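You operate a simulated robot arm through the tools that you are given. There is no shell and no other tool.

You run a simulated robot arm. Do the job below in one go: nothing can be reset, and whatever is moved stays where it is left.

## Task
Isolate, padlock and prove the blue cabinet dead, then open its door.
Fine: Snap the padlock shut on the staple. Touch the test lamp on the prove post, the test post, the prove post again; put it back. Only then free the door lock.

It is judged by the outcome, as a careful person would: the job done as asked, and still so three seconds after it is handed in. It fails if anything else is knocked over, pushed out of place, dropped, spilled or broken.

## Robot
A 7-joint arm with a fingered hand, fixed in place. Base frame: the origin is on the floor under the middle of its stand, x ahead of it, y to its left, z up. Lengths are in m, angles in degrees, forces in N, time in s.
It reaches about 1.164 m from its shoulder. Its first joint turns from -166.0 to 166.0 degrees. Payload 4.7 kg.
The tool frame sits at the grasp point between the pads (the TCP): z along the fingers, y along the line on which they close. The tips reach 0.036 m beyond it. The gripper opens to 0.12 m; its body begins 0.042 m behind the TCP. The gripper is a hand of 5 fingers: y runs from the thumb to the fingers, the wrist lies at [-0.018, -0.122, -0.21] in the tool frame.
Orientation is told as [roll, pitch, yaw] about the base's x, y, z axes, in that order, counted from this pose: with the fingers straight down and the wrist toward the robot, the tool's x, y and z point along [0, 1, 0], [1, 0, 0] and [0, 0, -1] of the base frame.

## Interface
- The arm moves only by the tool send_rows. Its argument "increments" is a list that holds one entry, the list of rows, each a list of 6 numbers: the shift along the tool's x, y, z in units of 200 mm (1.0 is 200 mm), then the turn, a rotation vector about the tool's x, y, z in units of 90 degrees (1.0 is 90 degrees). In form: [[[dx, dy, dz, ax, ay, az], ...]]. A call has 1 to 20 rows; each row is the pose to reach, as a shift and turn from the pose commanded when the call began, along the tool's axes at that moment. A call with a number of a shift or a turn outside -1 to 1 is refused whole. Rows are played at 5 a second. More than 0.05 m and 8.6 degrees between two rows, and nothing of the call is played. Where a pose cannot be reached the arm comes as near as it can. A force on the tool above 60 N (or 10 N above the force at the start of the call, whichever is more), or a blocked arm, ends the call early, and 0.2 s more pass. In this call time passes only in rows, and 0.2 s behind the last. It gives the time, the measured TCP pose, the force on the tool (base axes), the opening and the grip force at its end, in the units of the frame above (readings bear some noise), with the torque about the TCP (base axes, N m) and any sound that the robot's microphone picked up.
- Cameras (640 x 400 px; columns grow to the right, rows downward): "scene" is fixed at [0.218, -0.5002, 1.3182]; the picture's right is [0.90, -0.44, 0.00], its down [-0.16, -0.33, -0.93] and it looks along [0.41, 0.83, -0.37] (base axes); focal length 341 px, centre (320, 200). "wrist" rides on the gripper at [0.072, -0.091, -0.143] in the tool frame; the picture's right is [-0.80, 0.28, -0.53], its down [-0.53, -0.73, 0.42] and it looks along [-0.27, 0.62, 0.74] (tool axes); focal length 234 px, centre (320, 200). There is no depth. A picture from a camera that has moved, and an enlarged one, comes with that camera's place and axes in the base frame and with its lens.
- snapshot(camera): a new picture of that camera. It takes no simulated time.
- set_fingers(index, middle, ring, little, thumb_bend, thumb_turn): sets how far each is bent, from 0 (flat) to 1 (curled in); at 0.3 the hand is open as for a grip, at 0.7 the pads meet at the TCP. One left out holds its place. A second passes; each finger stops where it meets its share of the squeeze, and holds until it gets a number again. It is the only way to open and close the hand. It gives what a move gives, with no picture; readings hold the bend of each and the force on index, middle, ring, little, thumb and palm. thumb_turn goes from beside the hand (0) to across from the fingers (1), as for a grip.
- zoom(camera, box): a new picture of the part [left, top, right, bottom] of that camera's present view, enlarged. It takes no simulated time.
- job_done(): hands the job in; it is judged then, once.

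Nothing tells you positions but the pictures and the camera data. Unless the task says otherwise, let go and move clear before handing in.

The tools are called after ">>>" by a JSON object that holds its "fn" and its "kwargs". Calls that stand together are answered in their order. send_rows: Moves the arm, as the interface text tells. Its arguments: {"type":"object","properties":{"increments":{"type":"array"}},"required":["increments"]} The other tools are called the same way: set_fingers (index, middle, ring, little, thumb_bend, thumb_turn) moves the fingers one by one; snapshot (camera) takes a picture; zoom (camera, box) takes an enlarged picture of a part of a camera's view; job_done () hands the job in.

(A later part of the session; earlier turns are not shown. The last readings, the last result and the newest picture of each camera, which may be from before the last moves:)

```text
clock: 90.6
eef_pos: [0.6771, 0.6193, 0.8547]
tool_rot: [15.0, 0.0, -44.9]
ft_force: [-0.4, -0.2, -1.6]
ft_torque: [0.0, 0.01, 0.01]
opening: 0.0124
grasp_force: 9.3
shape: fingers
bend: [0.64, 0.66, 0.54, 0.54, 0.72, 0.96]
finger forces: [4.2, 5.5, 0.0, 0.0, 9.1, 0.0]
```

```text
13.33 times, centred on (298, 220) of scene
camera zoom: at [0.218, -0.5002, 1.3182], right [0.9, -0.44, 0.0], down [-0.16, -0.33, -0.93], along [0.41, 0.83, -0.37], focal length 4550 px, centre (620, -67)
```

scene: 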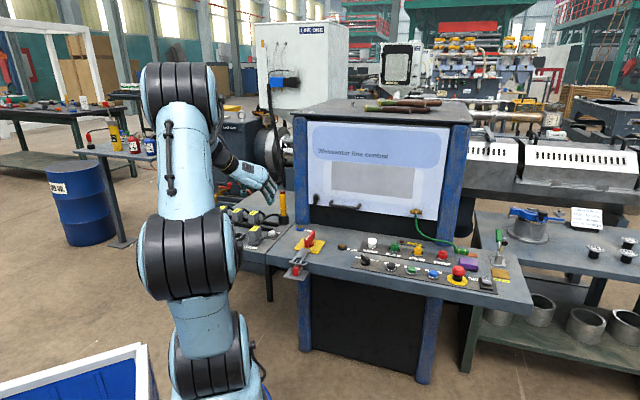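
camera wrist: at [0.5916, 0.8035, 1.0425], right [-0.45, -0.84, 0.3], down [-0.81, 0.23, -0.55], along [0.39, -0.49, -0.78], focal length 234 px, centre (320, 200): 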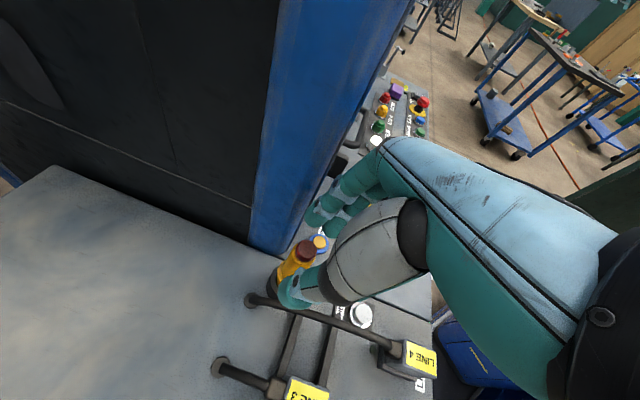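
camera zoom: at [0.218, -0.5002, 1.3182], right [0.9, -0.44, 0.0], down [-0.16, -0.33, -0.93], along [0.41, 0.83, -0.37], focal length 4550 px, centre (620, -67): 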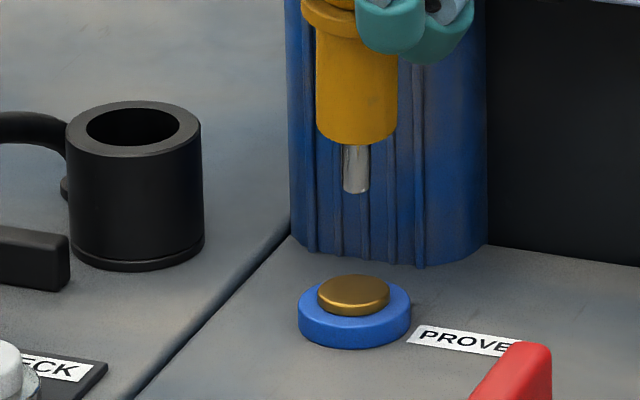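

The pin tip is right above the PROVE post (within 1–2 mm) and 33 mm up. I'll lower gently until it touches.

>>> {"fn": "send_rows", "kwargs": {"increments": [[[-0.0194, 0, 0.0725, 0, 0, 0], [-0.0363, 0, 0.1353, 0, 0, 0], [-0.0402, 0, 0.1498, 0, 0, 0], [-0.0427, 0, 0.1594, 0, 0, 0], [-0.0453, 0, 0.1691, 0, 0, 0]]]}}

>>> {"fn": "zoom", "kwargs": {"camera": "scene", "box": [275, 175, 335, 235]}}

>>> {"fn": "zoom", "kwargs": {"camera": "wrist", "box": [240, 180, 370, 300]}}

```text
clock: 91.8
eef_pos: [0.6763, 0.62, 0.8213]
tool_rot: [14.8, 0.0, -45.0]
ft_force: [0.4, 0.5, 4.0]
ft_torque: [-0.03, -0.05, -0.03]
opening: 0.0126
grasp_force: 10.1
shape: fingers
bend: [0.64, 0.66, 0.54, 0.54, 0.72, 0.96]
finger forces: [4.4, 5.7, 0.0, 0.1, 9.5, 0.0]
```

```text
6.67 times, centred on (305, 205) of scene
camera zoom: at [0.218, -0.5002, 1.3182], right [0.9, -0.44, 0.0], down [-0.16, -0.33, -0.93], along [0.41, 0.83, -0.37], focal length 2275 px, centre (420, 167)
```

zoom: 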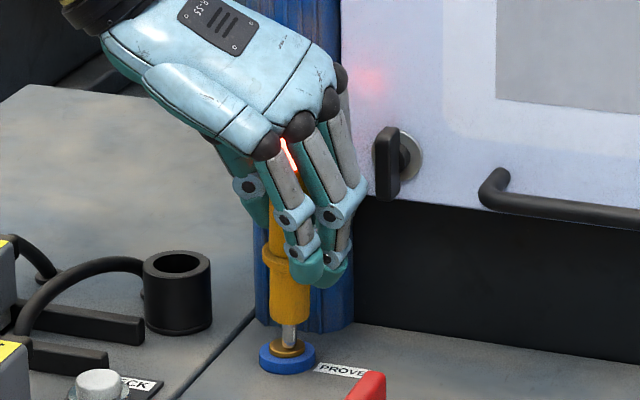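

```text
3.33 times, centred on (305, 240) of wrist
camera zoom: at [0.6349, 0.7071, 0.9784], right [-0.45, -0.84, 0.3], down [-0.8, 0.23, -0.55], along [0.39, -0.49, -0.78], focal length 781 px, centre (370, 67)
```

zoom: 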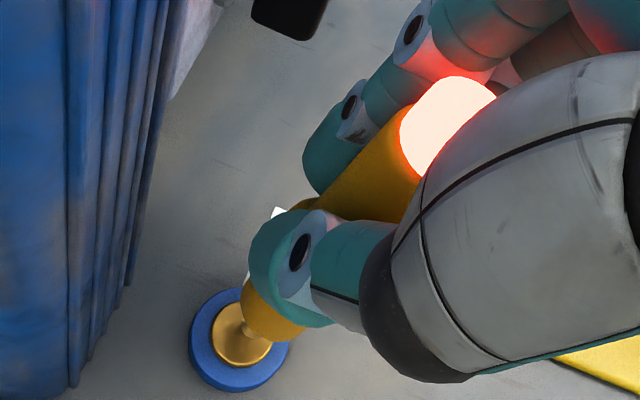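

The lamp glows red on the PROVE post, so the tester works. I'll hold it a second, then lift and carry it to the TEST post.

>>> {"fn": "send_rows", "kwargs": {"increments": [[[0, 0, 0, 0, 0, 0], [0, 0, 0, 0, 0, 0], [0, 0, 0, 0, 0, 0], [0, 0, 0, 0, 0, 0]]]}}

>>> {"fn": "send_rows", "kwargs": {"increments": [[[0.0486, 0, -0.181, 0, 0, 0], [0.0971, 0, -0.3623, 0, 0, 0], [-0.12, 0, -0.4206, 0, 0, 0], [-0.3376, 0, -0.4789, 0, 0, 0], [-0.3376, 0.2, -0.4789, 0, 0, 0], [-0.3376, 0.4, -0.4789, 0, 0, 0], [-0.3376, 0.6, -0.4789, 0, 0, 0], [-0.3376, 0.8, -0.4789, 0, 0, 0], [-0.3376, 0.995, -0.4789, 0, 0, 0], [-0.3376, 0.995, -0.4789, 0, 0, 0]]]}}

>>> {"fn": "zoom", "kwargs": {"camera": "wrist", "box": [220, 180, 380, 320]}}

>>> {"fn": "zoom", "kwargs": {"camera": "scene", "box": [310, 190, 390, 260]}}

```text
clock: 92.8
eef_pos: [0.6772, 0.6206, 0.8209]
tool_rot: [15.0, 0.0, -44.9]
ft_force: [-0.4, -1.1, 6.4]
ft_torque: [0.0, -0.11, -0.02]
opening: 0.012
grasp_force: 10.2
shape: fingers
bend: [0.64, 0.66, 0.54, 0.54, 0.72, 0.96]
finger forces: [4.7, 5.9, 0.1, 0.0, 9.9, 0.0]
```

```text
clock: 95.0
eef_pos: [0.7543, 0.4148, 0.8961]
tool_rot: [14.9, 0.0, -44.8]
ft_force: [0.2, 0.2, -0.8]
ft_torque: [-0.02, -0.03, -0.01]
opening: 0.0124
grasp_force: 10.0
shape: fingers
bend: [0.64, 0.66, 0.54, 0.54, 0.72, 0.96]
finger forces: [4.3, 5.7, 0.1, 0.0, 9.2, 0.1]
```

```text
2.86 times, centred on (300, 250) of wrist
camera zoom: at [0.713, 0.5027, 1.0526], right [-0.44, -0.84, 0.3], down [-0.81, 0.23, -0.55], along [0.39, -0.49, -0.78], focal length 669 px, centre (377, 57)
```

zoom: 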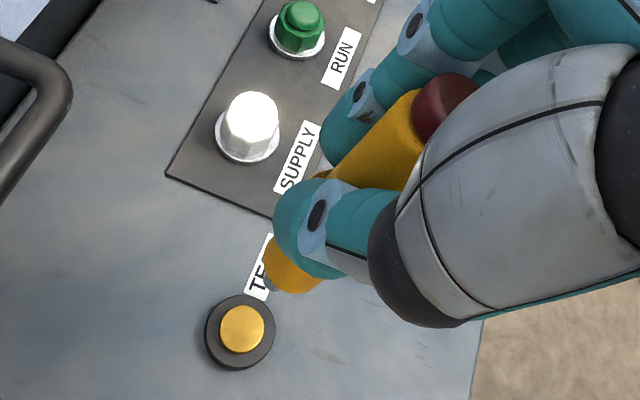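

```text
5.71 times, centred on (350, 225) of scene
camera zoom: at [0.218, -0.5002, 1.3182], right [0.9, -0.44, 0.0], down [-0.16, -0.33, -0.93], along [0.41, 0.83, -0.37], focal length 1950 px, centre (149, 57)
```

zoom: 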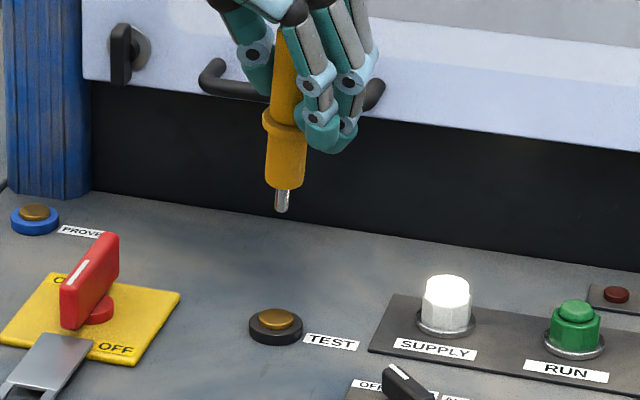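

The pin tip is directly over the TEST post, 73 mm up. I'll lower it to touch.

>>> {"fn": "send_rows", "kwargs": {"increments": [[[-0.0428, 0, 0.1594, 0, 0, 0], [-0.0855, 0, 0.3188, 0, 0, 0], [-0.0906, 0, 0.3381, 0, 0, 0], [-0.0945, 0, 0.3526, 0, 0, 0], [-0.0978, 0, 0.3647, 0, 0, 0]]]}}

>>> {"fn": "zoom", "kwargs": {"camera": "scene", "box": [310, 190, 390, 260]}}

>>> {"fn": "zoom", "kwargs": {"camera": "wrist", "box": [220, 180, 380, 320]}}

```text
clock: 96.2
eef_pos: [0.7539, 0.4152, 0.8218]
tool_rot: [14.8, 0.1, -44.8]
ft_force: [0.1, -0.4, 2.8]
ft_torque: [0.0, -0.01, 0.01]
opening: 0.0123
grasp_force: 9.5
shape: fingers
bend: [0.64, 0.66, 0.54, 0.54, 0.72, 0.96]
finger forces: [4.5, 5.8, 0.1, 0.0, 9.5, 0.0]
```

```text
5.71 times, centred on (350, 225) of scene
camera zoom: at [0.218, -0.5002, 1.3182], right [0.9, -0.44, 0.0], down [-0.16, -0.33, -0.93], along [0.41, 0.83, -0.37], focal length 1950 px, centre (149, 57)
```

zoom: 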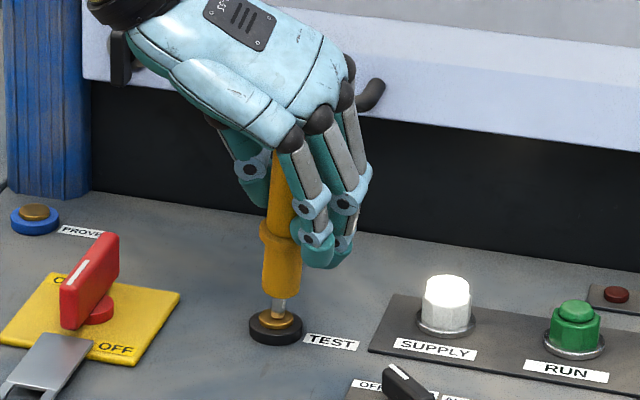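

```text
2.86 times, centred on (300, 250) of wrist
camera zoom: at [0.7126, 0.5027, 0.9781], right [-0.45, -0.84, 0.3], down [-0.8, 0.23, -0.55], along [0.39, -0.49, -0.78], focal length 669 px, centre (377, 57)
```

zoom: 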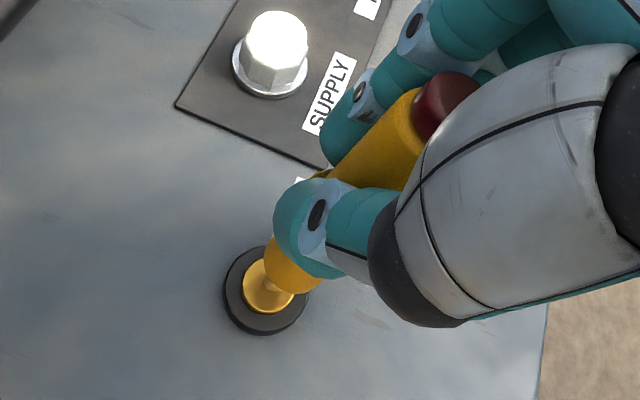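

The pin is firmly on the TEST post (about 3.5 N) and the lamp stays dark, so the cabinet is dead. I'll hold a moment, then go back to the PROVE post.

>>> {"fn": "send_rows", "kwargs": {"increments": [[[0, 0, 0.003, 0, 0, 0], [0, 0, 0.003, 0, 0, 0], [0, 0, 0.003, 0, 0, 0], [0, 0, 0.003, 0, 0, 0], [0, 0, 0, 0, 0, 0]]]}}

>>> {"fn": "zoom", "kwargs": {"camera": "wrist", "box": [220, 180, 380, 320]}}

>>> {"fn": "send_rows", "kwargs": {"increments": [[[0.0486, 0, -0.181, 0, 0, 0], [0.0978, 0, -0.3647, 0, 0, 0], [0.0978, -0.2, -0.3647, 0, 0, 0], [0.0978, -0.4, -0.3647, 0, 0, 0], [0.0978, -0.6, -0.3647, 0, 0, 0], [0.0978, -0.8, -0.3647, 0, 0, 0], [0.0978, -0.995, -0.3647, 0, 0, 0], [0.3152, -0.995, -0.3064, 0, 0, 0], [0.5325, -0.995, -0.2481, 0, 0, 0], [0.5325, -0.995, -0.2481, 0, 0, 0]]]}}

>>> {"fn": "zoom", "kwargs": {"camera": "scene", "box": [275, 170, 335, 230]}}

>>> {"fn": "zoom", "kwargs": {"camera": "wrist", "box": [220, 180, 380, 320]}}

```text
clock: 97.4
eef_pos: [0.7541, 0.4163, 0.8208]
tool_rot: [14.9, -0.1, -44.9]
ft_force: [0.4, -1.9, 7.6]
ft_torque: [0.0, -0.11, 0.0]
opening: 0.012
grasp_force: 10.3
shape: fingers
bend: [0.64, 0.66, 0.54, 0.54, 0.72, 0.96]
finger forces: [4.9, 6.0, 0.0, 0.1, 10.1, 0.1]
```

```text
2.86 times, centred on (300, 250) of wrist
camera zoom: at [0.7123, 0.5025, 0.9775], right [-0.45, -0.84, 0.3], down [-0.81, 0.23, -0.55], along [0.39, -0.49, -0.78], focal length 669 px, centre (377, 57)
```

zoom: 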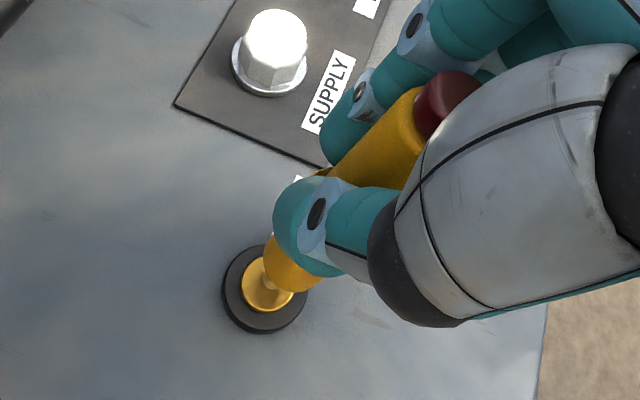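

```text
clock: 99.6
eef_pos: [0.6767, 0.6208, 0.8962]
tool_rot: [14.8, 0.0, -44.9]
ft_force: [0.3, 0.0, -0.6]
ft_torque: [0.01, 0.04, -0.04]
opening: 0.0118
grasp_force: 9.1
shape: fingers
bend: [0.64, 0.66, 0.54, 0.54, 0.72, 0.96]
finger forces: [4.4, 5.8, 0.1, 0.0, 8.9, 0.0]
```

```text
6.67 times, centred on (305, 200) of scene
camera zoom: at [0.218, -0.5002, 1.3182], right [0.9, -0.44, 0.0], down [-0.16, -0.33, -0.93], along [0.41, 0.83, -0.37], focal length 2275 px, centre (420, 200)
```

zoom: 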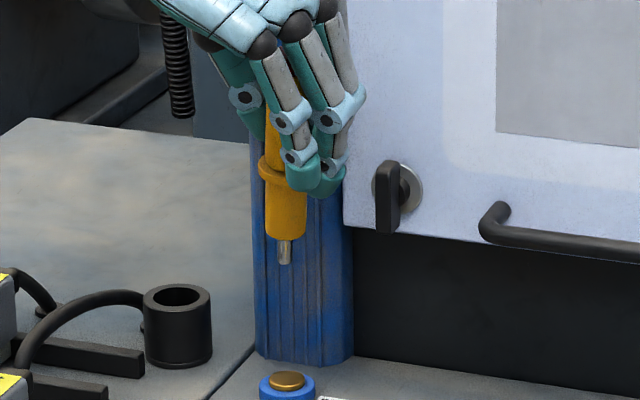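

```text
2.86 times, centred on (300, 250) of wrist
camera zoom: at [0.6347, 0.7075, 1.0531], right [-0.45, -0.84, 0.3], down [-0.81, 0.23, -0.55], along [0.39, -0.49, -0.78], focal length 669 px, centre (377, 57)
```

zoom: 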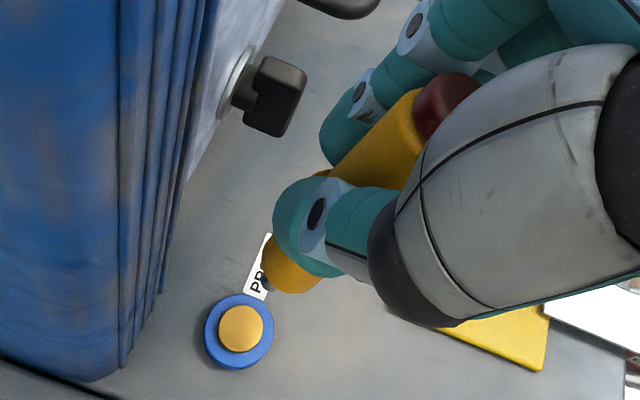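

Back over the PROVE post at the same spot. I'll lower to touch again.

>>> {"fn": "send_rows", "kwargs": {"increments": [[[-0.0428, 0, 0.1594, 0, 0, 0], [-0.0855, 0, 0.3188, 0, 0, 0], [-0.0906, 0, 0.3381, 0, 0, 0], [-0.0945, 0, 0.3526, 0, 0, 0], [-0.0978, 0, 0.3647, 0, 0, 0], [-0.0978, 0, 0.3647, 0, 0, 0], [-0.0978, 0, 0.3647, 0, 0, 0]]]}}

>>> {"fn": "zoom", "kwargs": {"camera": "wrist", "box": [220, 180, 380, 320]}}

>>> {"fn": "zoom", "kwargs": {"camera": "scene", "box": [275, 175, 335, 235]}}

```text
clock: 101.2
eef_pos: [0.6775, 0.6196, 0.8205]
tool_rot: [14.9, 0.0, -44.9]
ft_force: [0.9, -0.7, 2.4]
ft_torque: [0.01, -0.04, 0.01]
opening: 0.0113
grasp_force: 10.0
shape: fingers
bend: [0.64, 0.66, 0.54, 0.54, 0.72, 0.96]
finger forces: [4.5, 5.9, 0.1, 0.0, 9.5, 0.1]
```

```text
2.86 times, centred on (300, 250) of wrist
camera zoom: at [0.6345, 0.7064, 0.9777], right [-0.45, -0.84, 0.3], down [-0.8, 0.23, -0.55], along [0.39, -0.49, -0.78], focal length 669 px, centre (377, 57)
```

zoom: 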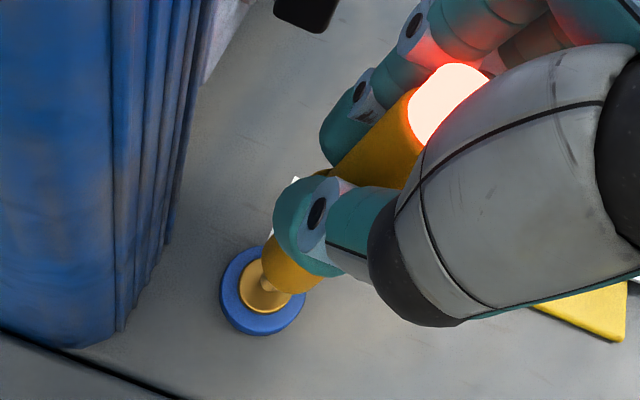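

```text
6.67 times, centred on (305, 205) of scene
camera zoom: at [0.218, -0.5002, 1.3182], right [0.9, -0.44, 0.0], down [-0.16, -0.33, -0.93], along [0.41, 0.83, -0.37], focal length 2275 px, centre (420, 167)
```

zoom: 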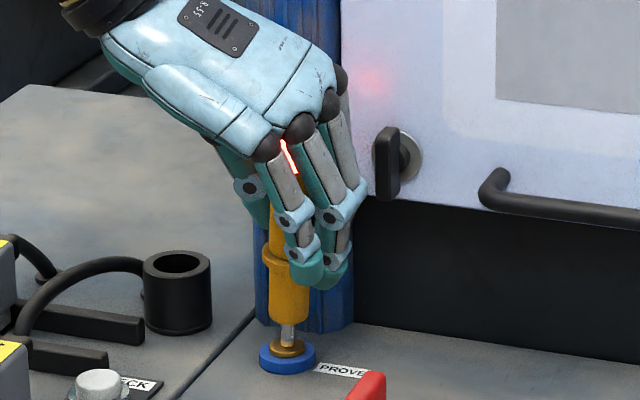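

It lights again, so prove–test–prove is complete. Now I'll return the lamp: lift, move left toward the cup, and correct most of the lamp's slight tilt on the way.

>>> {"fn": "send_rows", "kwargs": {"increments": [[[0.0486, 0, -0.181, 0, 0, 0], [0.0971, 0, -0.3623, 0, 0, 0], [0.0971, -0.16, -0.3623, -0.02, -0.015, -0.005], [0.0971, -0.32, -0.3623, -0.04, -0.03, -0.01], [0.0971, -0.4825, -0.3623, -0.0567, -0.0444, -0.0156], [0.0971, -0.4825, -0.3623, -0.0567, -0.0444, -0.0156]]]}}

>>> {"fn": "zoom", "kwargs": {"camera": "wrist", "box": [220, 180, 380, 320]}}

>>> {"fn": "zoom", "kwargs": {"camera": "scene", "box": [255, 165, 315, 225]}}

```text
clock: 102.6
eef_pos: [0.6082, 0.6879, 0.8945]
tool_rot: [10.8, -5.3, -44.6]
ft_force: [-0.6, 0.0, -1.0]
ft_torque: [0.0, -0.01, 0.02]
opening: 0.0117
grasp_force: 9.8
shape: fingers
bend: [0.64, 0.66, 0.54, 0.54, 0.72, 0.96]
finger forces: [4.3, 5.9, 0.0, 0.0, 9.2, 0.0]
```

```text
2.86 times, centred on (300, 250) of wrist
camera zoom: at [0.5633, 0.7926, 1.0404], right [-0.45, -0.8, 0.39], down [-0.8, 0.16, -0.58], along [0.4, -0.57, -0.71], focal length 669 px, centre (377, 57)
```

zoom: 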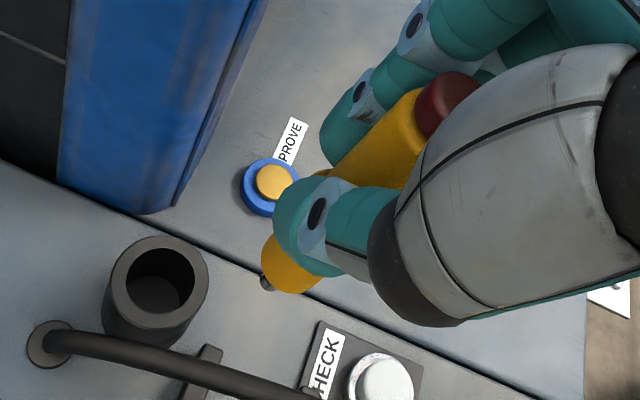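

```text
6.67 times, centred on (285, 195) of scene
camera zoom: at [0.218, -0.5002, 1.3182], right [0.9, -0.44, 0.0], down [-0.16, -0.33, -0.93], along [0.41, 0.83, -0.37], focal length 2275 px, centre (553, 233)
```

zoom: 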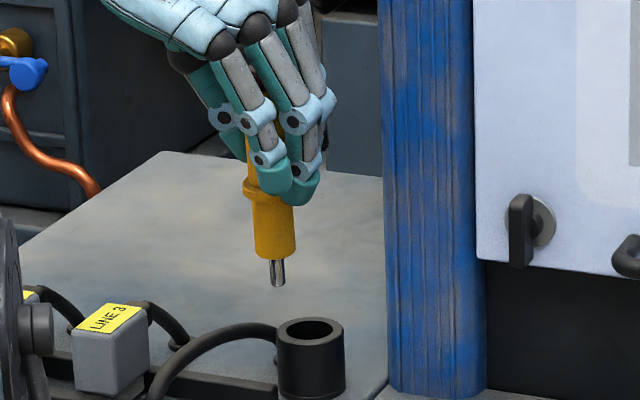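

The cup centre is at (−0.0507, 0.9667) and the pin tip at (−0.053, 0.927, 0.788). I'll move forward over the cup and lower to just above the rim.

>>> {"fn": "send_rows", "kwargs": {"increments": [[[0.1, 0.007, 0.02, 0, 0, 0], [0.2, 0.0138, 0.0395, 0, 0, 0], [0.181, 0.0046, 0.137, 0, 0, 0], [0.1665, -0.003, 0.213, 0, 0, 0], [0.1665, -0.003, 0.213, 0, 0, 0]]]}}

>>> {"fn": "zoom", "kwargs": {"camera": "wrist", "box": [240, 200, 340, 300]}}

>>> {"fn": "zoom", "kwargs": {"camera": "scene", "box": [265, 170, 315, 230]}}

```text
clock: 103.8
eef_pos: [0.6396, 0.714, 0.8611]
tool_rot: [10.7, -5.2, -44.6]
ft_force: [0.5, 0.1, 0.0]
ft_torque: [0.02, -0.01, 0.0]
opening: 0.0116
grasp_force: 9.6
shape: fingers
bend: [0.64, 0.66, 0.54, 0.54, 0.72, 0.96]
finger forces: [4.1, 5.9, 0.0, 0.0, 8.9, 0.0]
```

```text
4.00 times, centred on (290, 250) of wrist
camera zoom: at [0.5946, 0.8193, 1.005], right [-0.45, -0.8, 0.39], down [-0.8, 0.16, -0.58], along [0.4, -0.57, -0.71], focal length 937 px, centre (440, 0)
```

zoom: 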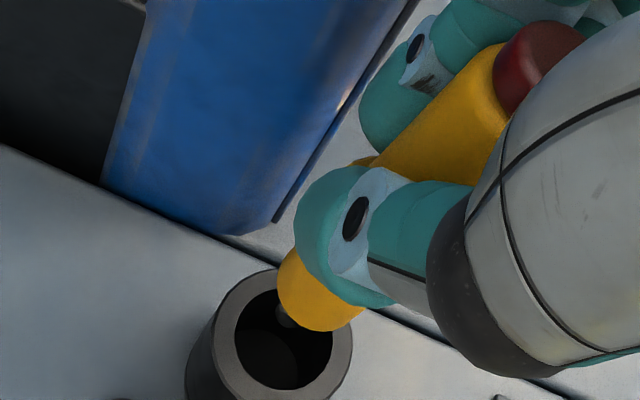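

```text
6.67 times, centred on (290, 200) of scene
camera zoom: at [0.218, -0.5002, 1.3182], right [0.9, -0.44, 0.0], down [-0.16, -0.33, -0.93], along [0.41, 0.83, -0.37], focal length 2275 px, centre (520, 200)
```

zoom: 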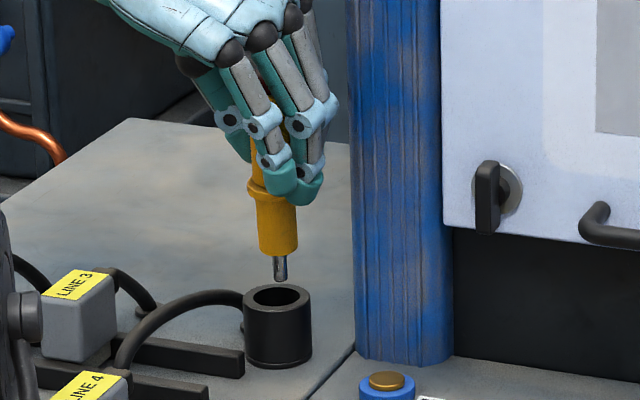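

The pin is centred over the cup opening. I'll lower the lamp in.

>>> {"fn": "send_rows", "kwargs": {"increments": [[[-0.0187, -0.0143, 0.098, 0, 0, 0], [-0.0299, -0.0198, 0.1565, 0, 0, 0], [-0.0373, -0.0235, 0.1956, 0, 0, 0], [-0.0402, -0.025, 0.211, 0, 0, 0], [-0.0402, -0.025, 0.211, 0, 0, 0]]]}}

>>> {"fn": "zoom", "kwargs": {"camera": "wrist", "box": [240, 200, 340, 300]}}

>>> {"fn": "zoom", "kwargs": {"camera": "scene", "box": [265, 170, 315, 230]}}

```text
clock: 105.0
eef_pos: [0.6388, 0.7152, 0.8166]
tool_rot: [10.8, -5.3, -44.6]
ft_force: [-0.2, 0.1, -0.6]
ft_torque: [0.02, 0.0, 0.02]
opening: 0.0119
grasp_force: 9.7
shape: fingers
bend: [0.64, 0.66, 0.54, 0.54, 0.72, 0.96]
finger forces: [4.2, 5.9, 0.0, 0.0, 8.9, 0.0]
```

```text
4.00 times, centred on (290, 250) of wrist
camera zoom: at [0.5938, 0.8204, 0.9609], right [-0.45, -0.8, 0.39], down [-0.8, 0.16, -0.58], along [0.4, -0.57, -0.71], focal length 937 px, centre (440, 0)
```

zoom: 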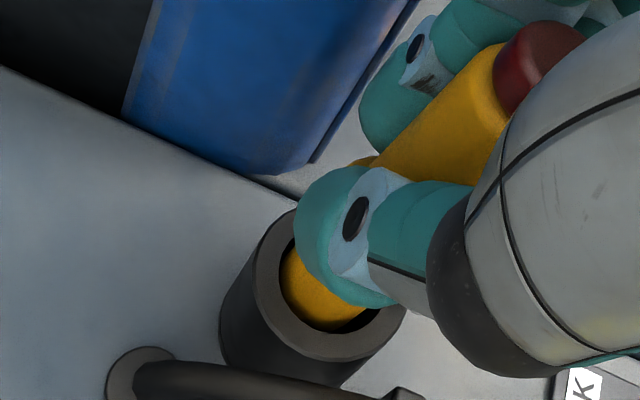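

```text
6.67 times, centred on (290, 200) of scene
camera zoom: at [0.218, -0.5002, 1.3182], right [0.9, -0.44, 0.0], down [-0.16, -0.33, -0.93], along [0.41, 0.83, -0.37], focal length 2275 px, centre (520, 200)
```

zoom: 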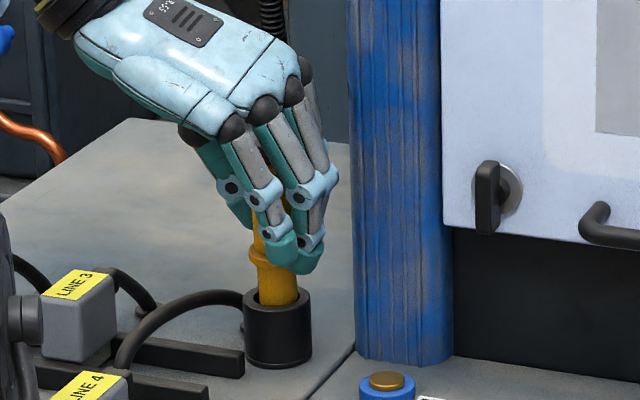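

Almost seated. I'll lower 2 mm more and check for contact.

>>> {"fn": "send_rows", "kwargs": {"increments": [[[-0.0009, -0.0005, 0.005, 0, 0, 0], [-0.0019, -0.0009, 0.0098, 0, 0, 0], [-0.0019, -0.0009, 0.0098, 0, 0, 0]]]}}

```text
clock: 105.8
eef_pos: [0.6382, 0.7159, 0.8139]
tool_rot: [10.8, -5.3, -44.6]
ft_force: [0.0, 0.0, 0.3]
ft_torque: [0.01, 0.01, 0.0]
opening: 0.0117
grasp_force: 9.8
shape: fingers
bend: [0.64, 0.66, 0.54, 0.54, 0.72, 0.96]
finger forces: [4.2, 6.0, 0.0, 0.0, 9.0, 0.1]
```

>>> {"fn": "send_rows", "kwargs": {"increments": [[[-0.0009, -0.0005, 0.005, 0, 0, 0], [-0.0019, -0.0009, 0.0098, 0, 0, 0], [-0.0019, -0.0009, 0.0098, 0, 0, 0]]]}}

>>> {"fn": "zoom", "kwargs": {"camera": "scene", "box": [270, 190, 305, 225]}}

```text
clock: 106.6
eef_pos: [0.6379, 0.7156, 0.8128]
tool_rot: [10.9, -5.3, -44.6]
ft_force: [-0.4, -0.2, 5.9]
ft_torque: [-0.01, -0.08, -0.01]
opening: 0.0115
grasp_force: 10.6
shape: fingers
bend: [0.64, 0.66, 0.54, 0.54, 0.72, 0.96]
finger forces: [4.6, 6.3, 0.0, 0.1, 9.7, 0.0]
```

```text
11.43 times, centred on (288, 208) of scene
camera zoom: at [0.218, -0.5002, 1.3182], right [0.9, -0.44, 0.0], down [-0.16, -0.33, -0.93], along [0.41, 0.83, -0.37], focal length 3900 px, centre (691, 114)
```

zoom: 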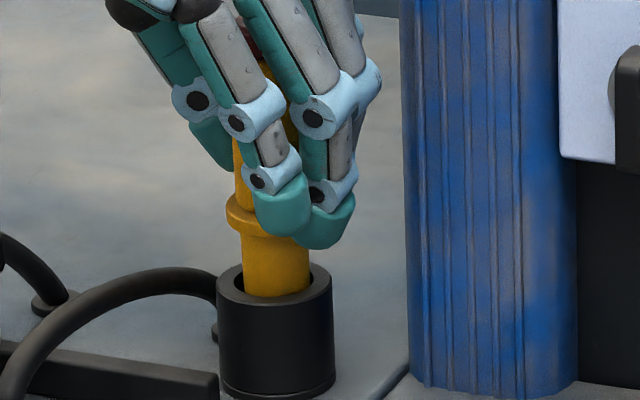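

The lamp is seated in the cup (6 N contact). I'll release it.

>>> {"fn": "set_fingers", "kwargs": {"index": 0.57, "middle": 0.55, "thumb_bend": 0.58}}

>>> {"fn": "zoom", "kwargs": {"camera": "scene", "box": [265, 170, 315, 230]}}

>>> {"fn": "zoom", "kwargs": {"camera": "wrist", "box": [240, 190, 360, 300]}}

```text
clock: 107.6
eef_pos: [0.6372, 0.716, 0.8122]
tool_rot: [10.8, -5.4, -44.6]
ft_force: [-0.4, 0.0, 0.1]
ft_torque: [0.02, -0.01, -0.02]
opening: 0.0429
grasp_force: 0.0
shape: fingers
bend: [0.56, 0.55, 0.54, 0.54, 0.57, 0.97]
finger forces: [0.0, 0.1, 0.0, 0.0, 0.1, 0.1]
```

```text
6.67 times, centred on (290, 200) of scene
camera zoom: at [0.218, -0.5002, 1.3182], right [0.9, -0.44, 0.0], down [-0.16, -0.33, -0.93], along [0.41, 0.83, -0.37], focal length 2275 px, centre (520, 200)
```

zoom: 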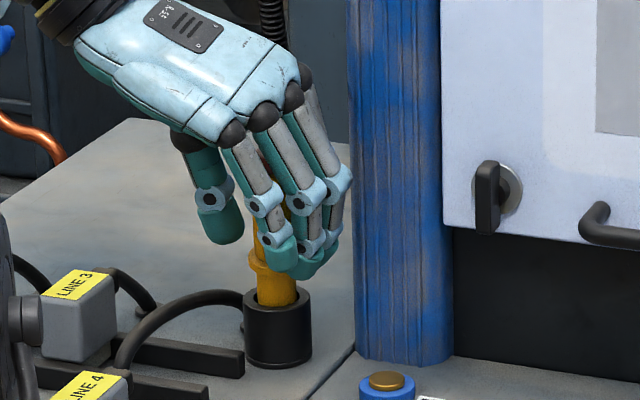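

```text
3.64 times, centred on (300, 245) of wrist
camera zoom: at [0.5936, 0.8202, 0.9573], right [-0.45, -0.8, 0.39], down [-0.8, 0.16, -0.58], along [0.4, -0.57, -0.71], focal length 852 px, centre (393, 36)
```

zoom: 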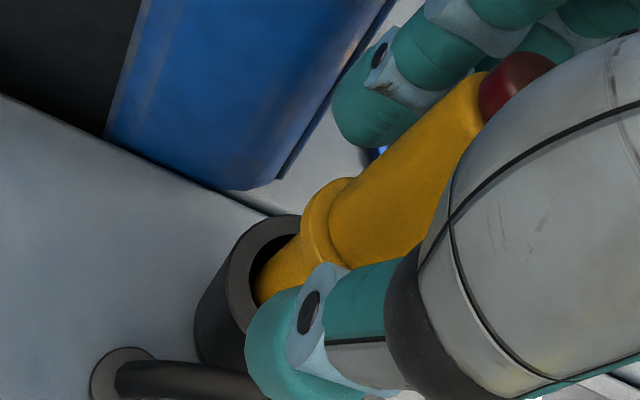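

>>> {"fn": "send_rows", "kwargs": {"increments": [[[0, 0.013, 0, 0, 0, 0], [0.0187, 0.022, -0.098, 0, 0, 0], [0.0467, 0.036, -0.245, 0, 0, 0], [0.0747, 0.05, -0.392, 0, 0, 0], [0.112, 0.068, -0.587, 0, 0, 0]]]}}

>>> {"fn": "zoom", "kwargs": {"camera": "scene", "box": [265, 170, 315, 230]}}

>>> {"fn": "snapshot", "kwargs": {"camera": "wrist"}}

```text
clock: 108.8
eef_pos: [0.6398, 0.7132, 0.9308]
tool_rot: [10.6, -5.3, -44.6]
ft_force: [-0.1, 0.0, -0.6]
ft_torque: [-0.05, 0.0, 0.01]
opening: 0.0429
grasp_force: 0.0
shape: fingers
bend: [0.56, 0.55, 0.54, 0.54, 0.57, 0.97]
finger forces: [0.0, 0.0, 0.0, 0.0, 0.1, 0.1]
```

```text
6.67 times, centred on (290, 200) of scene
camera zoom: at [0.218, -0.5002, 1.3182], right [0.9, -0.44, 0.0], down [-0.16, -0.33, -0.93], along [0.41, 0.83, -0.37], focal length 2275 px, centre (520, 200)
```

zoom: 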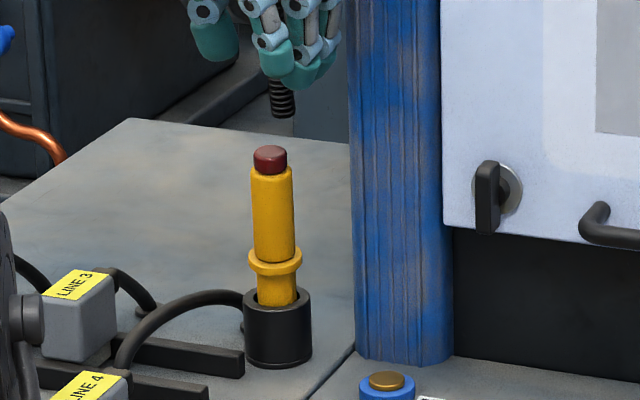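

```text
taken
camera wrist: at [0.5953, 0.8185, 1.0762], right [-0.45, -0.8, 0.39], down [-0.8, 0.16, -0.58], along [0.4, -0.57, -0.71], focal length 234 px, centre (320, 200)
```

wrist: 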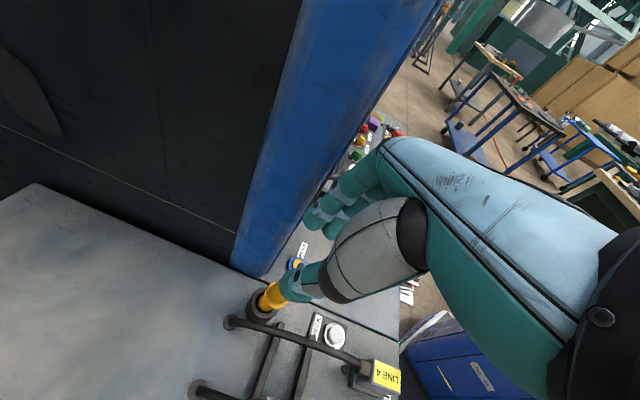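

The lamp is back upright in its cup, so the proving sequence is done. Next is the door lock: I'll back away and get a good look at it and the handle.

>>> {"fn": "send_rows", "kwargs": {"increments": [[[-0.2, 0, -0.04, 0, 0, 0], [-0.4, 0, -0.08, 0, 0, 0], [-0.6, 0.05, -0.12, 0, 0, 0], [-0.6, 0.2, -0.12, 0, 0, 0]]]}}

>>> {"fn": "snapshot", "kwargs": {"camera": "wrist"}}

>>> {"fn": "zoom", "kwargs": {"camera": "scene", "box": [300, 180, 380, 240]}}

>>> {"fn": "zoom", "kwargs": {"camera": "scene", "box": [306, 185, 336, 215]}}

```text
clock: 109.8
eef_pos: [0.5816, 0.5978, 0.9383]
tool_rot: [10.9, -5.3, -44.5]
ft_force: [-0.1, -0.2, -0.7]
ft_torque: [0.01, -0.04, -0.05]
opening: 0.0429
grasp_force: 0.0
shape: fingers
bend: [0.56, 0.55, 0.54, 0.54, 0.57, 0.98]
finger forces: [0.1, 0.1, 0.0, 0.1, 0.0, 0.0]
```

```text
taken
camera wrist: at [0.5372, 0.7027, 1.0825], right [-0.45, -0.8, 0.39], down [-0.8, 0.16, -0.58], along [0.4, -0.57, -0.71], focal length 234 px, centre (320, 200)
```

wrist: 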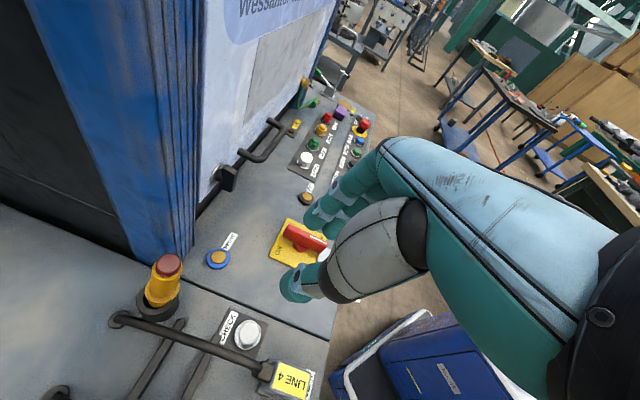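

```text
6.67 times, centred on (340, 210) of scene
camera zoom: at [0.218, -0.5002, 1.3182], right [0.9, -0.44, 0.0], down [-0.16, -0.33, -0.93], along [0.41, 0.83, -0.37], focal length 2275 px, centre (187, 133)
```

zoom: 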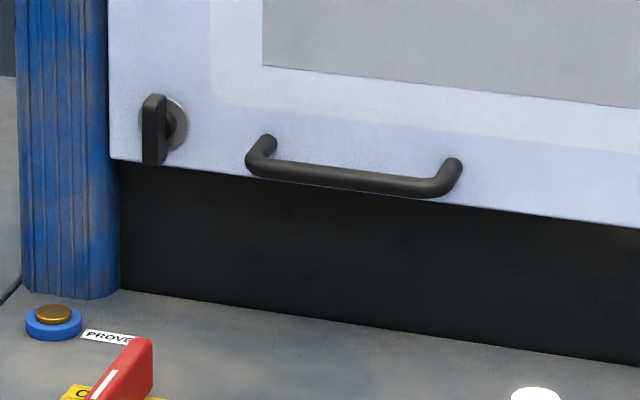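

```text
13.33 times, centred on (321, 200) of scene
camera zoom: at [0.218, -0.5002, 1.3182], right [0.9, -0.44, 0.0], down [-0.16, -0.33, -0.93], along [0.41, 0.83, -0.37], focal length 4550 px, centre (307, 200)
```

zoom: 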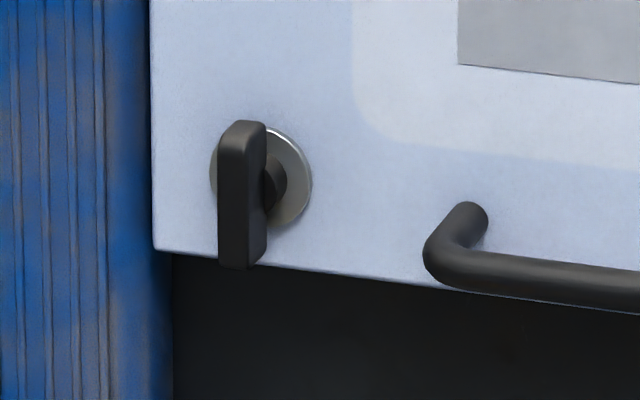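

>>> {"fn": "zoom", "kwargs": {"camera": "wrist", "box": [185, 100, 305, 210]}}

>>> {"fn": "zoom", "kwargs": {"camera": "wrist", "box": [205, 150, 255, 200]}}

```text
3.64 times, centred on (245, 155) of wrist
camera zoom: at [0.5372, 0.7027, 1.0825], right [-0.45, -0.8, 0.39], down [-0.8, 0.16, -0.58], along [0.4, -0.57, -0.71], focal length 852 px, centre (593, 364)
```

zoom: 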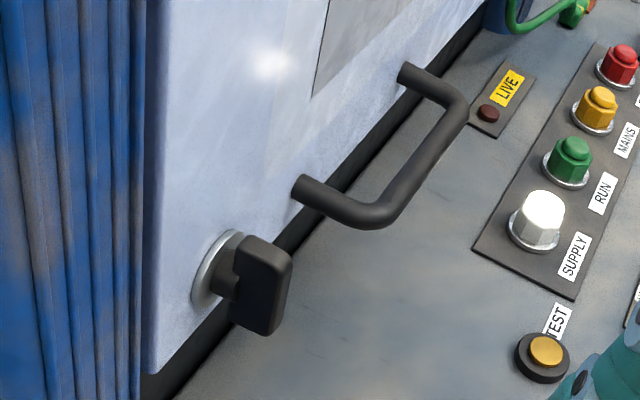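

```text
8.00 times, centred on (230, 175) of wrist
camera zoom: at [0.5372, 0.7027, 1.0825], right [-0.45, -0.8, 0.39], down [-0.8, 0.16, -0.58], along [0.4, -0.57, -0.71], focal length 1873 px, centre (1040, 400)
```

zoom: 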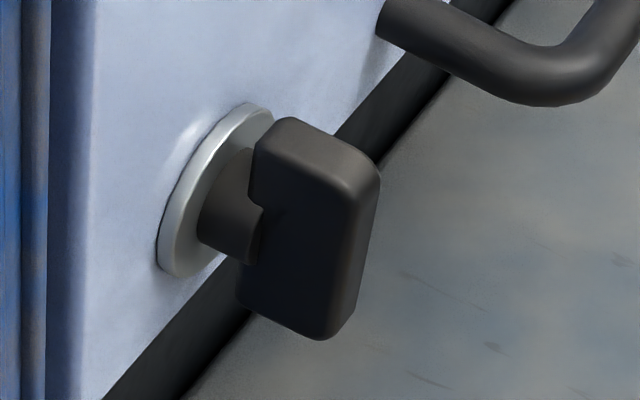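

The lock's black wing is centred near (e 0.089, n 0.961, z 0.828) and stands vertical; the handle bar is at z≈0.815. I'll tilt the hand so the fingers point mostly forward, with a narrow opening to pinch the wing.

>>> {"fn": "send_rows", "kwargs": {"increments": [[[0, 0, 0, 0.0084, 0.078, 0], [0, 0, 0, 0.0168, 0.156, 0], [0, 0, 0, 0.0252, 0.234, 0], [0, 0, 0, 0.0336, 0.312, 0], [0, 0, 0, 0.042, 0.39, 0], [0, 0, 0, 0.0504, 0.468, 0], [0, 0, 0, 0.059, 0.547, 0]]]}}

>>> {"fn": "set_fingers", "kwargs": {"index": 0.6, "middle": 0.6, "ring": 0.6, "little": 0.6, "thumb_bend": 0.6}}

>>> {"fn": "snapshot", "kwargs": {"camera": "wrist"}}

>>> {"fn": "snapshot", "kwargs": {"camera": "scene"}}

```text
clock: 111.4
eef_pos: [0.5826, 0.6, 0.932]
tool_rot: [59.4, -1.2, -41.6]
ft_force: [0.5, 1.6, -9.2]
ft_torque: [0.39, -0.54, -0.06]
opening: 0.0433
grasp_force: 0.1
shape: fingers
bend: [0.56, 0.55, 0.54, 0.54, 0.57, 0.98]
finger forces: [0.0, 0.0, 0.0, 0.0, 0.0, 0.1]
```

```text
clock: 112.4
eef_pos: [0.5819, 0.5974, 0.9383]
tool_rot: [60.1, -1.0, -41.6]
ft_force: [0.3, 0.1, 0.6]
ft_torque: [0.02, 0.0, 0.02]
opening: 0.0337
grasp_force: 0.0
shape: fingers
bend: [0.6, 0.6, 0.6, 0.6, 0.6, 0.98]
finger forces: [0.0, 0.1, 0.0, 0.1, 0.0, 0.1]
```

```text
taken
camera wrist: at [0.453, 0.5947, 1.0701], right [-0.35, -0.83, -0.43], down [-0.47, 0.55, -0.69], along [0.81, -0.04, -0.59], focal length 234 px, centre (320, 200)
```

wrist: 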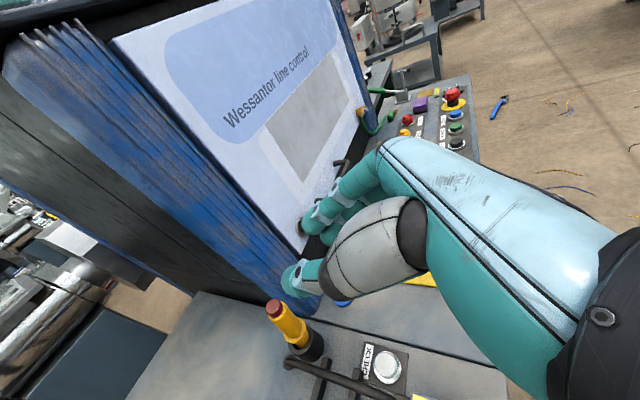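

```text
taken
```

scene: 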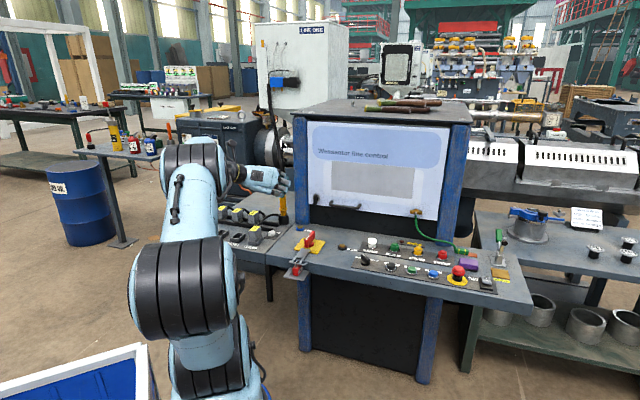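

>>> {"fn": "send_rows", "kwargs": {"increments": [[[-0.08, 0.127, 0.111, -0.008, 0, 0.005], [-0.16, 0.253, 0.222, -0.016, 0, 0.0094], [-0.24, 0.38, 0.333, -0.025, 0, 0.014], [-0.3205, 0.5066, 0.4435, -0.0328, 0, 0.0188], [-0.3205, 0.5066, 0.4435, -0.0328, 0, 0.0188]]]}}

>>> {"fn": "snapshot", "kwargs": {"camera": "wrist"}}

>>> {"fn": "zoom", "kwargs": {"camera": "scene", "box": [280, 160, 360, 230]}}

```text
clock: 113.6
eef_pos: [0.6982, 0.5768, 0.8631]
tool_rot: [58.5, -1.1, -44.9]
ft_force: [0.0, 0.1, 0.5]
ft_torque: [0.01, -0.02, -0.02]
opening: 0.0337
grasp_force: 0.1
shape: fingers
bend: [0.6, 0.6, 0.6, 0.6, 0.6, 0.98]
finger forces: [0.0, 0.1, 0.1, 0.1, 0.0, 0.0]
out of reach, approached as far as the arm can: row 2, 3, 4, 5
```

```text
taken
camera wrist: at [0.5721, 0.5832, 0.999], right [-0.41, -0.82, -0.41], down [-0.45, 0.57, -0.69], along [0.79, -0.1, -0.6], focal length 234 px, centre (320, 200)
```

wrist: 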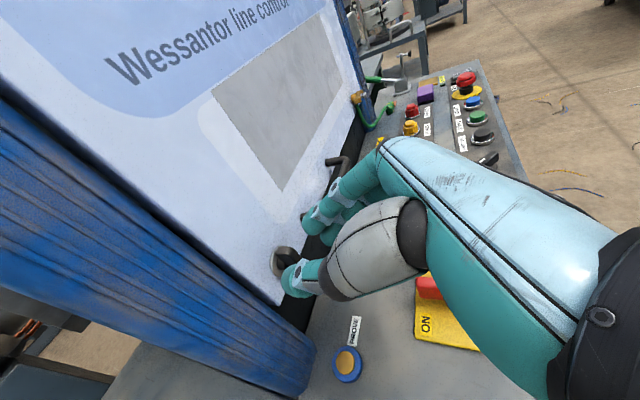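

```text
5.71 times, centred on (320, 195) of scene
camera zoom: at [0.218, -0.5002, 1.3182], right [0.9, -0.44, 0.0], down [-0.16, -0.33, -0.93], along [0.41, 0.83, -0.37], focal length 1950 px, centre (320, 229)
```

zoom: 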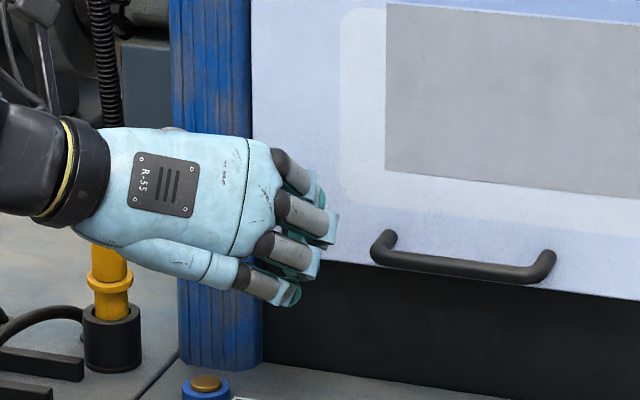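

Tilted that far, the arm can't get low enough. I'll back off and use a shallower 20° lean, straddling the top of the wing from above to swing it sideways.

>>> {"fn": "send_rows", "kwargs": {"increments": [[[0.05, 0, -0.2, 0, 0, 0], [0.099, 0, -0.4127, 0, 0, 0], [0.099, 0, -0.4127, 0, -0.0856, 0], [0.099, 0, -0.4127, 0, -0.171, 0], [0.099, 0, -0.4127, 0, -0.257, 0], [0.099, 0, -0.4127, 0, -0.342, 0], [0.099, 0, -0.4127, 0, -0.428, 0], [0.099, 0, -0.4127, 0, -0.428, 0]]]}}

>>> {"fn": "snapshot", "kwargs": {"camera": "wrist"}}

>>> {"fn": "zoom", "kwargs": {"camera": "scene", "box": [280, 150, 360, 220]}}

```text
clock: 115.4
eef_pos: [0.6551, 0.5345, 0.9231]
tool_rot: [21.4, -1.1, -45.0]
ft_force: [1.0, -0.2, -0.8]
ft_torque: [-0.04, 0.01, 0.01]
opening: 0.0336
grasp_force: 0.0
shape: fingers
bend: [0.6, 0.6, 0.6, 0.6, 0.6, 0.98]
finger forces: [0.0, 0.0, 0.0, 0.0, 0.0, 0.1]
```

```text
taken
camera wrist: at [0.5989, 0.6107, 1.081], right [-0.47, -0.86, 0.2], down [-0.75, 0.27, -0.6], along [0.46, -0.43, -0.77], focal length 234 px, centre (320, 200)
```

wrist: 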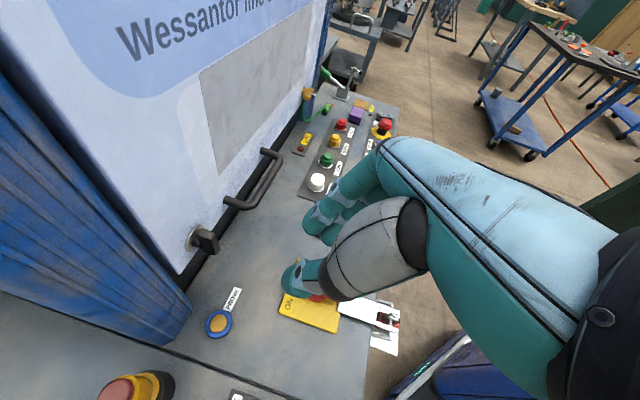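

```text
5.71 times, centred on (320, 185) of scene
camera zoom: at [0.218, -0.5002, 1.3182], right [0.9, -0.44, 0.0], down [-0.16, -0.33, -0.93], along [0.41, 0.83, -0.37], focal length 1950 px, centre (320, 286)
```

zoom: 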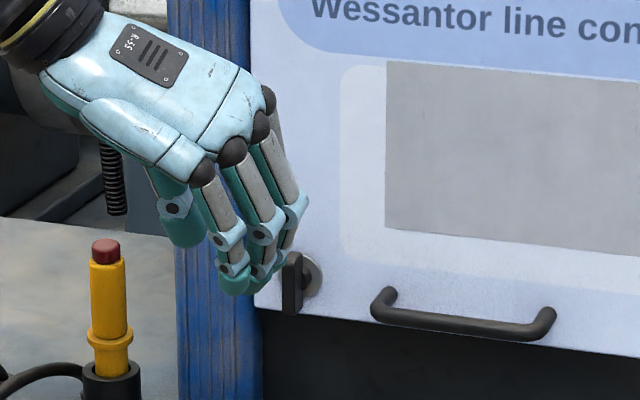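

>>> {"fn": "send_rows", "kwargs": {"increments": [[[0.16, 0.0065, 0.062, 0, 0, 0], [0.32, 0.013, 0.124, 0, 0, 0], [0.474, 0.0195, 0.186, 0, 0, 0], [0.4375, 0.0195, 0.279, 0, 0, 0], [0.4375, 0.0195, 0.279, 0, 0, 0]]]}}

>>> {"fn": "zoom", "kwargs": {"camera": "wrist", "box": [240, 180, 360, 300]}}

>>> {"fn": "zoom", "kwargs": {"camera": "scene", "box": [295, 165, 345, 215]}}

```text
clock: 116.6
eef_pos: [0.7309, 0.6018, 0.9039]
tool_rot: [21.5, -1.1, -44.9]
ft_force: [0.8, 0.5, -0.4]
ft_torque: [-0.01, 0.01, 0.0]
opening: 0.0336
grasp_force: 0.1
shape: fingers
bend: [0.6, 0.6, 0.6, 0.6, 0.6, 0.98]
finger forces: [0.1, 0.1, 0.1, 0.0, 0.0, 0.1]
```

```text
3.33 times, centred on (300, 240) of wrist
camera zoom: at [0.6734, 0.6791, 1.0608], right [-0.47, -0.86, 0.2], down [-0.75, 0.27, -0.6], along [0.47, -0.43, -0.77], focal length 781 px, centre (387, 67)
```

zoom: 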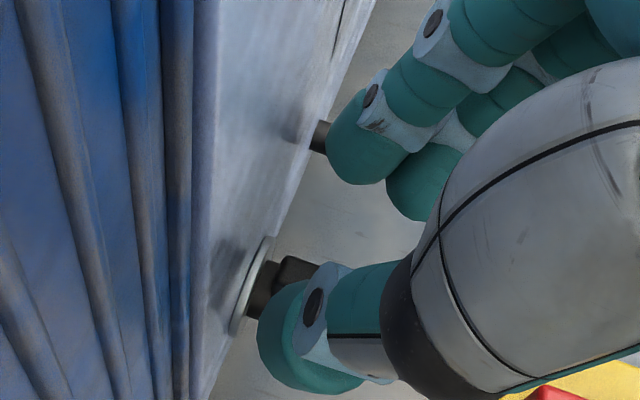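

```text
8.00 times, centred on (320, 190) of scene
camera zoom: at [0.218, -0.5002, 1.3182], right [0.9, -0.44, 0.0], down [-0.16, -0.33, -0.93], along [0.41, 0.83, -0.37], focal length 2730 px, centre (320, 280)
```

zoom: 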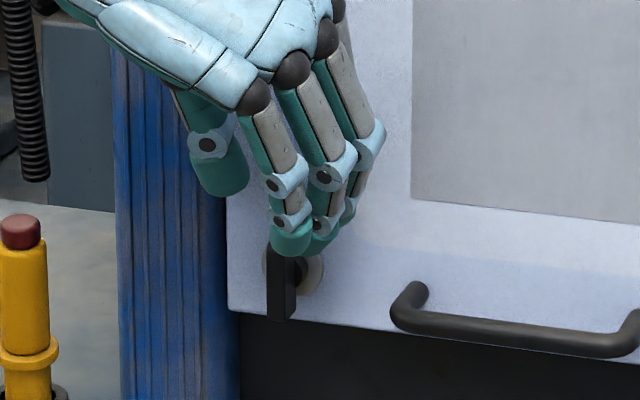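

The wing lies right between thumb and index. I'll descend 44 mm so they straddle its upper half.

>>> {"fn": "send_rows", "kwargs": {"increments": [[[-0.027, -0.01, 0.068, 0, 0, 0], [-0.054, -0.01, 0.137, 0, 0, 0], [-0.0805, -0.01, 0.205, 0, 0, 0], [-0.0805, -0.01, 0.205, 0, 0, 0]]]}}

>>> {"fn": "zoom", "kwargs": {"camera": "wrist", "box": [240, 180, 360, 300]}}

>>> {"fn": "zoom", "kwargs": {"camera": "scene", "box": [295, 165, 345, 215]}}

```text
clock: 117.6
eef_pos: [0.7291, 0.6035, 0.8585]
tool_rot: [21.5, -1.0, -45.0]
ft_force: [-0.1, -0.2, 0.3]
ft_torque: [0.0, 0.03, -0.01]
opening: 0.0334
grasp_force: 0.0
shape: fingers
bend: [0.6, 0.6, 0.6, 0.6, 0.6, 0.98]
finger forces: [0.1, 0.0, 0.0, 0.0, 0.1, 0.0]
```

```text
3.33 times, centred on (300, 240) of wrist
camera zoom: at [0.6734, 0.6804, 1.017], right [-0.47, -0.86, 0.2], down [-0.75, 0.27, -0.6], along [0.47, -0.43, -0.77], focal length 781 px, centre (387, 67)
```

zoom: 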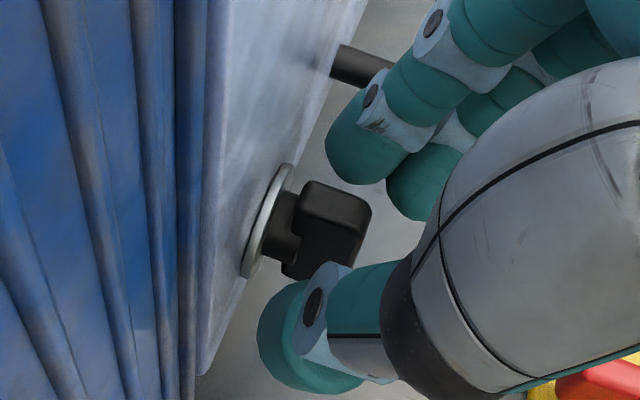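

```text
8.00 times, centred on (320, 190) of scene
camera zoom: at [0.218, -0.5002, 1.3182], right [0.9, -0.44, 0.0], down [-0.16, -0.33, -0.93], along [0.41, 0.83, -0.37], focal length 2730 px, centre (320, 280)
```

zoom: 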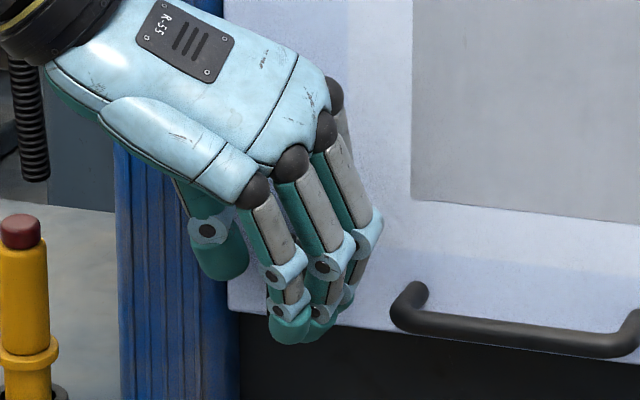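

The wing sits cleanly between thumb and index. I'll gently push its top to the right first (clockwise) to see which way it frees.

>>> {"fn": "send_rows", "kwargs": {"increments": [[[0, 0.02, 0, 0, 0, 0], [0, 0.04, 0, 0, 0, 0], [0, 0.055, 0, 0, 0, 0], [0, 0.07, 0, 0, 0, 0], [0, 0.085, 0, 0, 0, 0]]]}}

>>> {"fn": "zoom", "kwargs": {"camera": "wrist", "box": [240, 180, 360, 300]}}

```text
clock: 118.8
eef_pos: [0.7411, 0.5923, 0.8597]
tool_rot: [21.5, -1.1, -45.0]
ft_force: [-2.5, 2.2, 1.0]
ft_torque: [0.1, 0.07, 0.06]
opening: 0.0378
grasp_force: 1.7
shape: fingers
bend: [0.6, 0.6, 0.6, 0.6, 0.58, 0.97]
finger forces: [0.1, 0.0, 0.1, 0.1, 3.6, 0.1]
```

```text
3.33 times, centred on (300, 240) of wrist
camera zoom: at [0.6849, 0.6685, 1.0177], right [-0.47, -0.86, 0.2], down [-0.75, 0.27, -0.6], along [0.47, -0.43, -0.77], focal length 781 px, centre (387, 67)
```

zoom: 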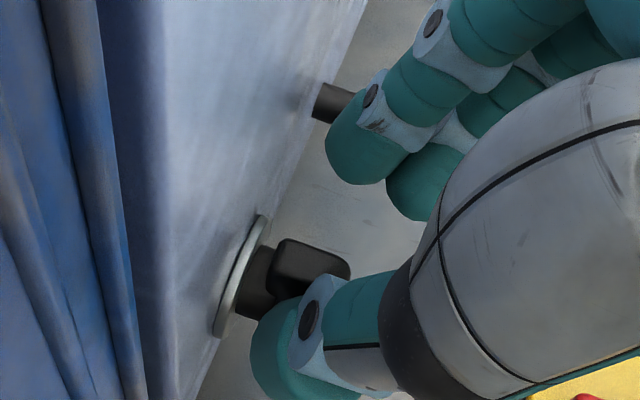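

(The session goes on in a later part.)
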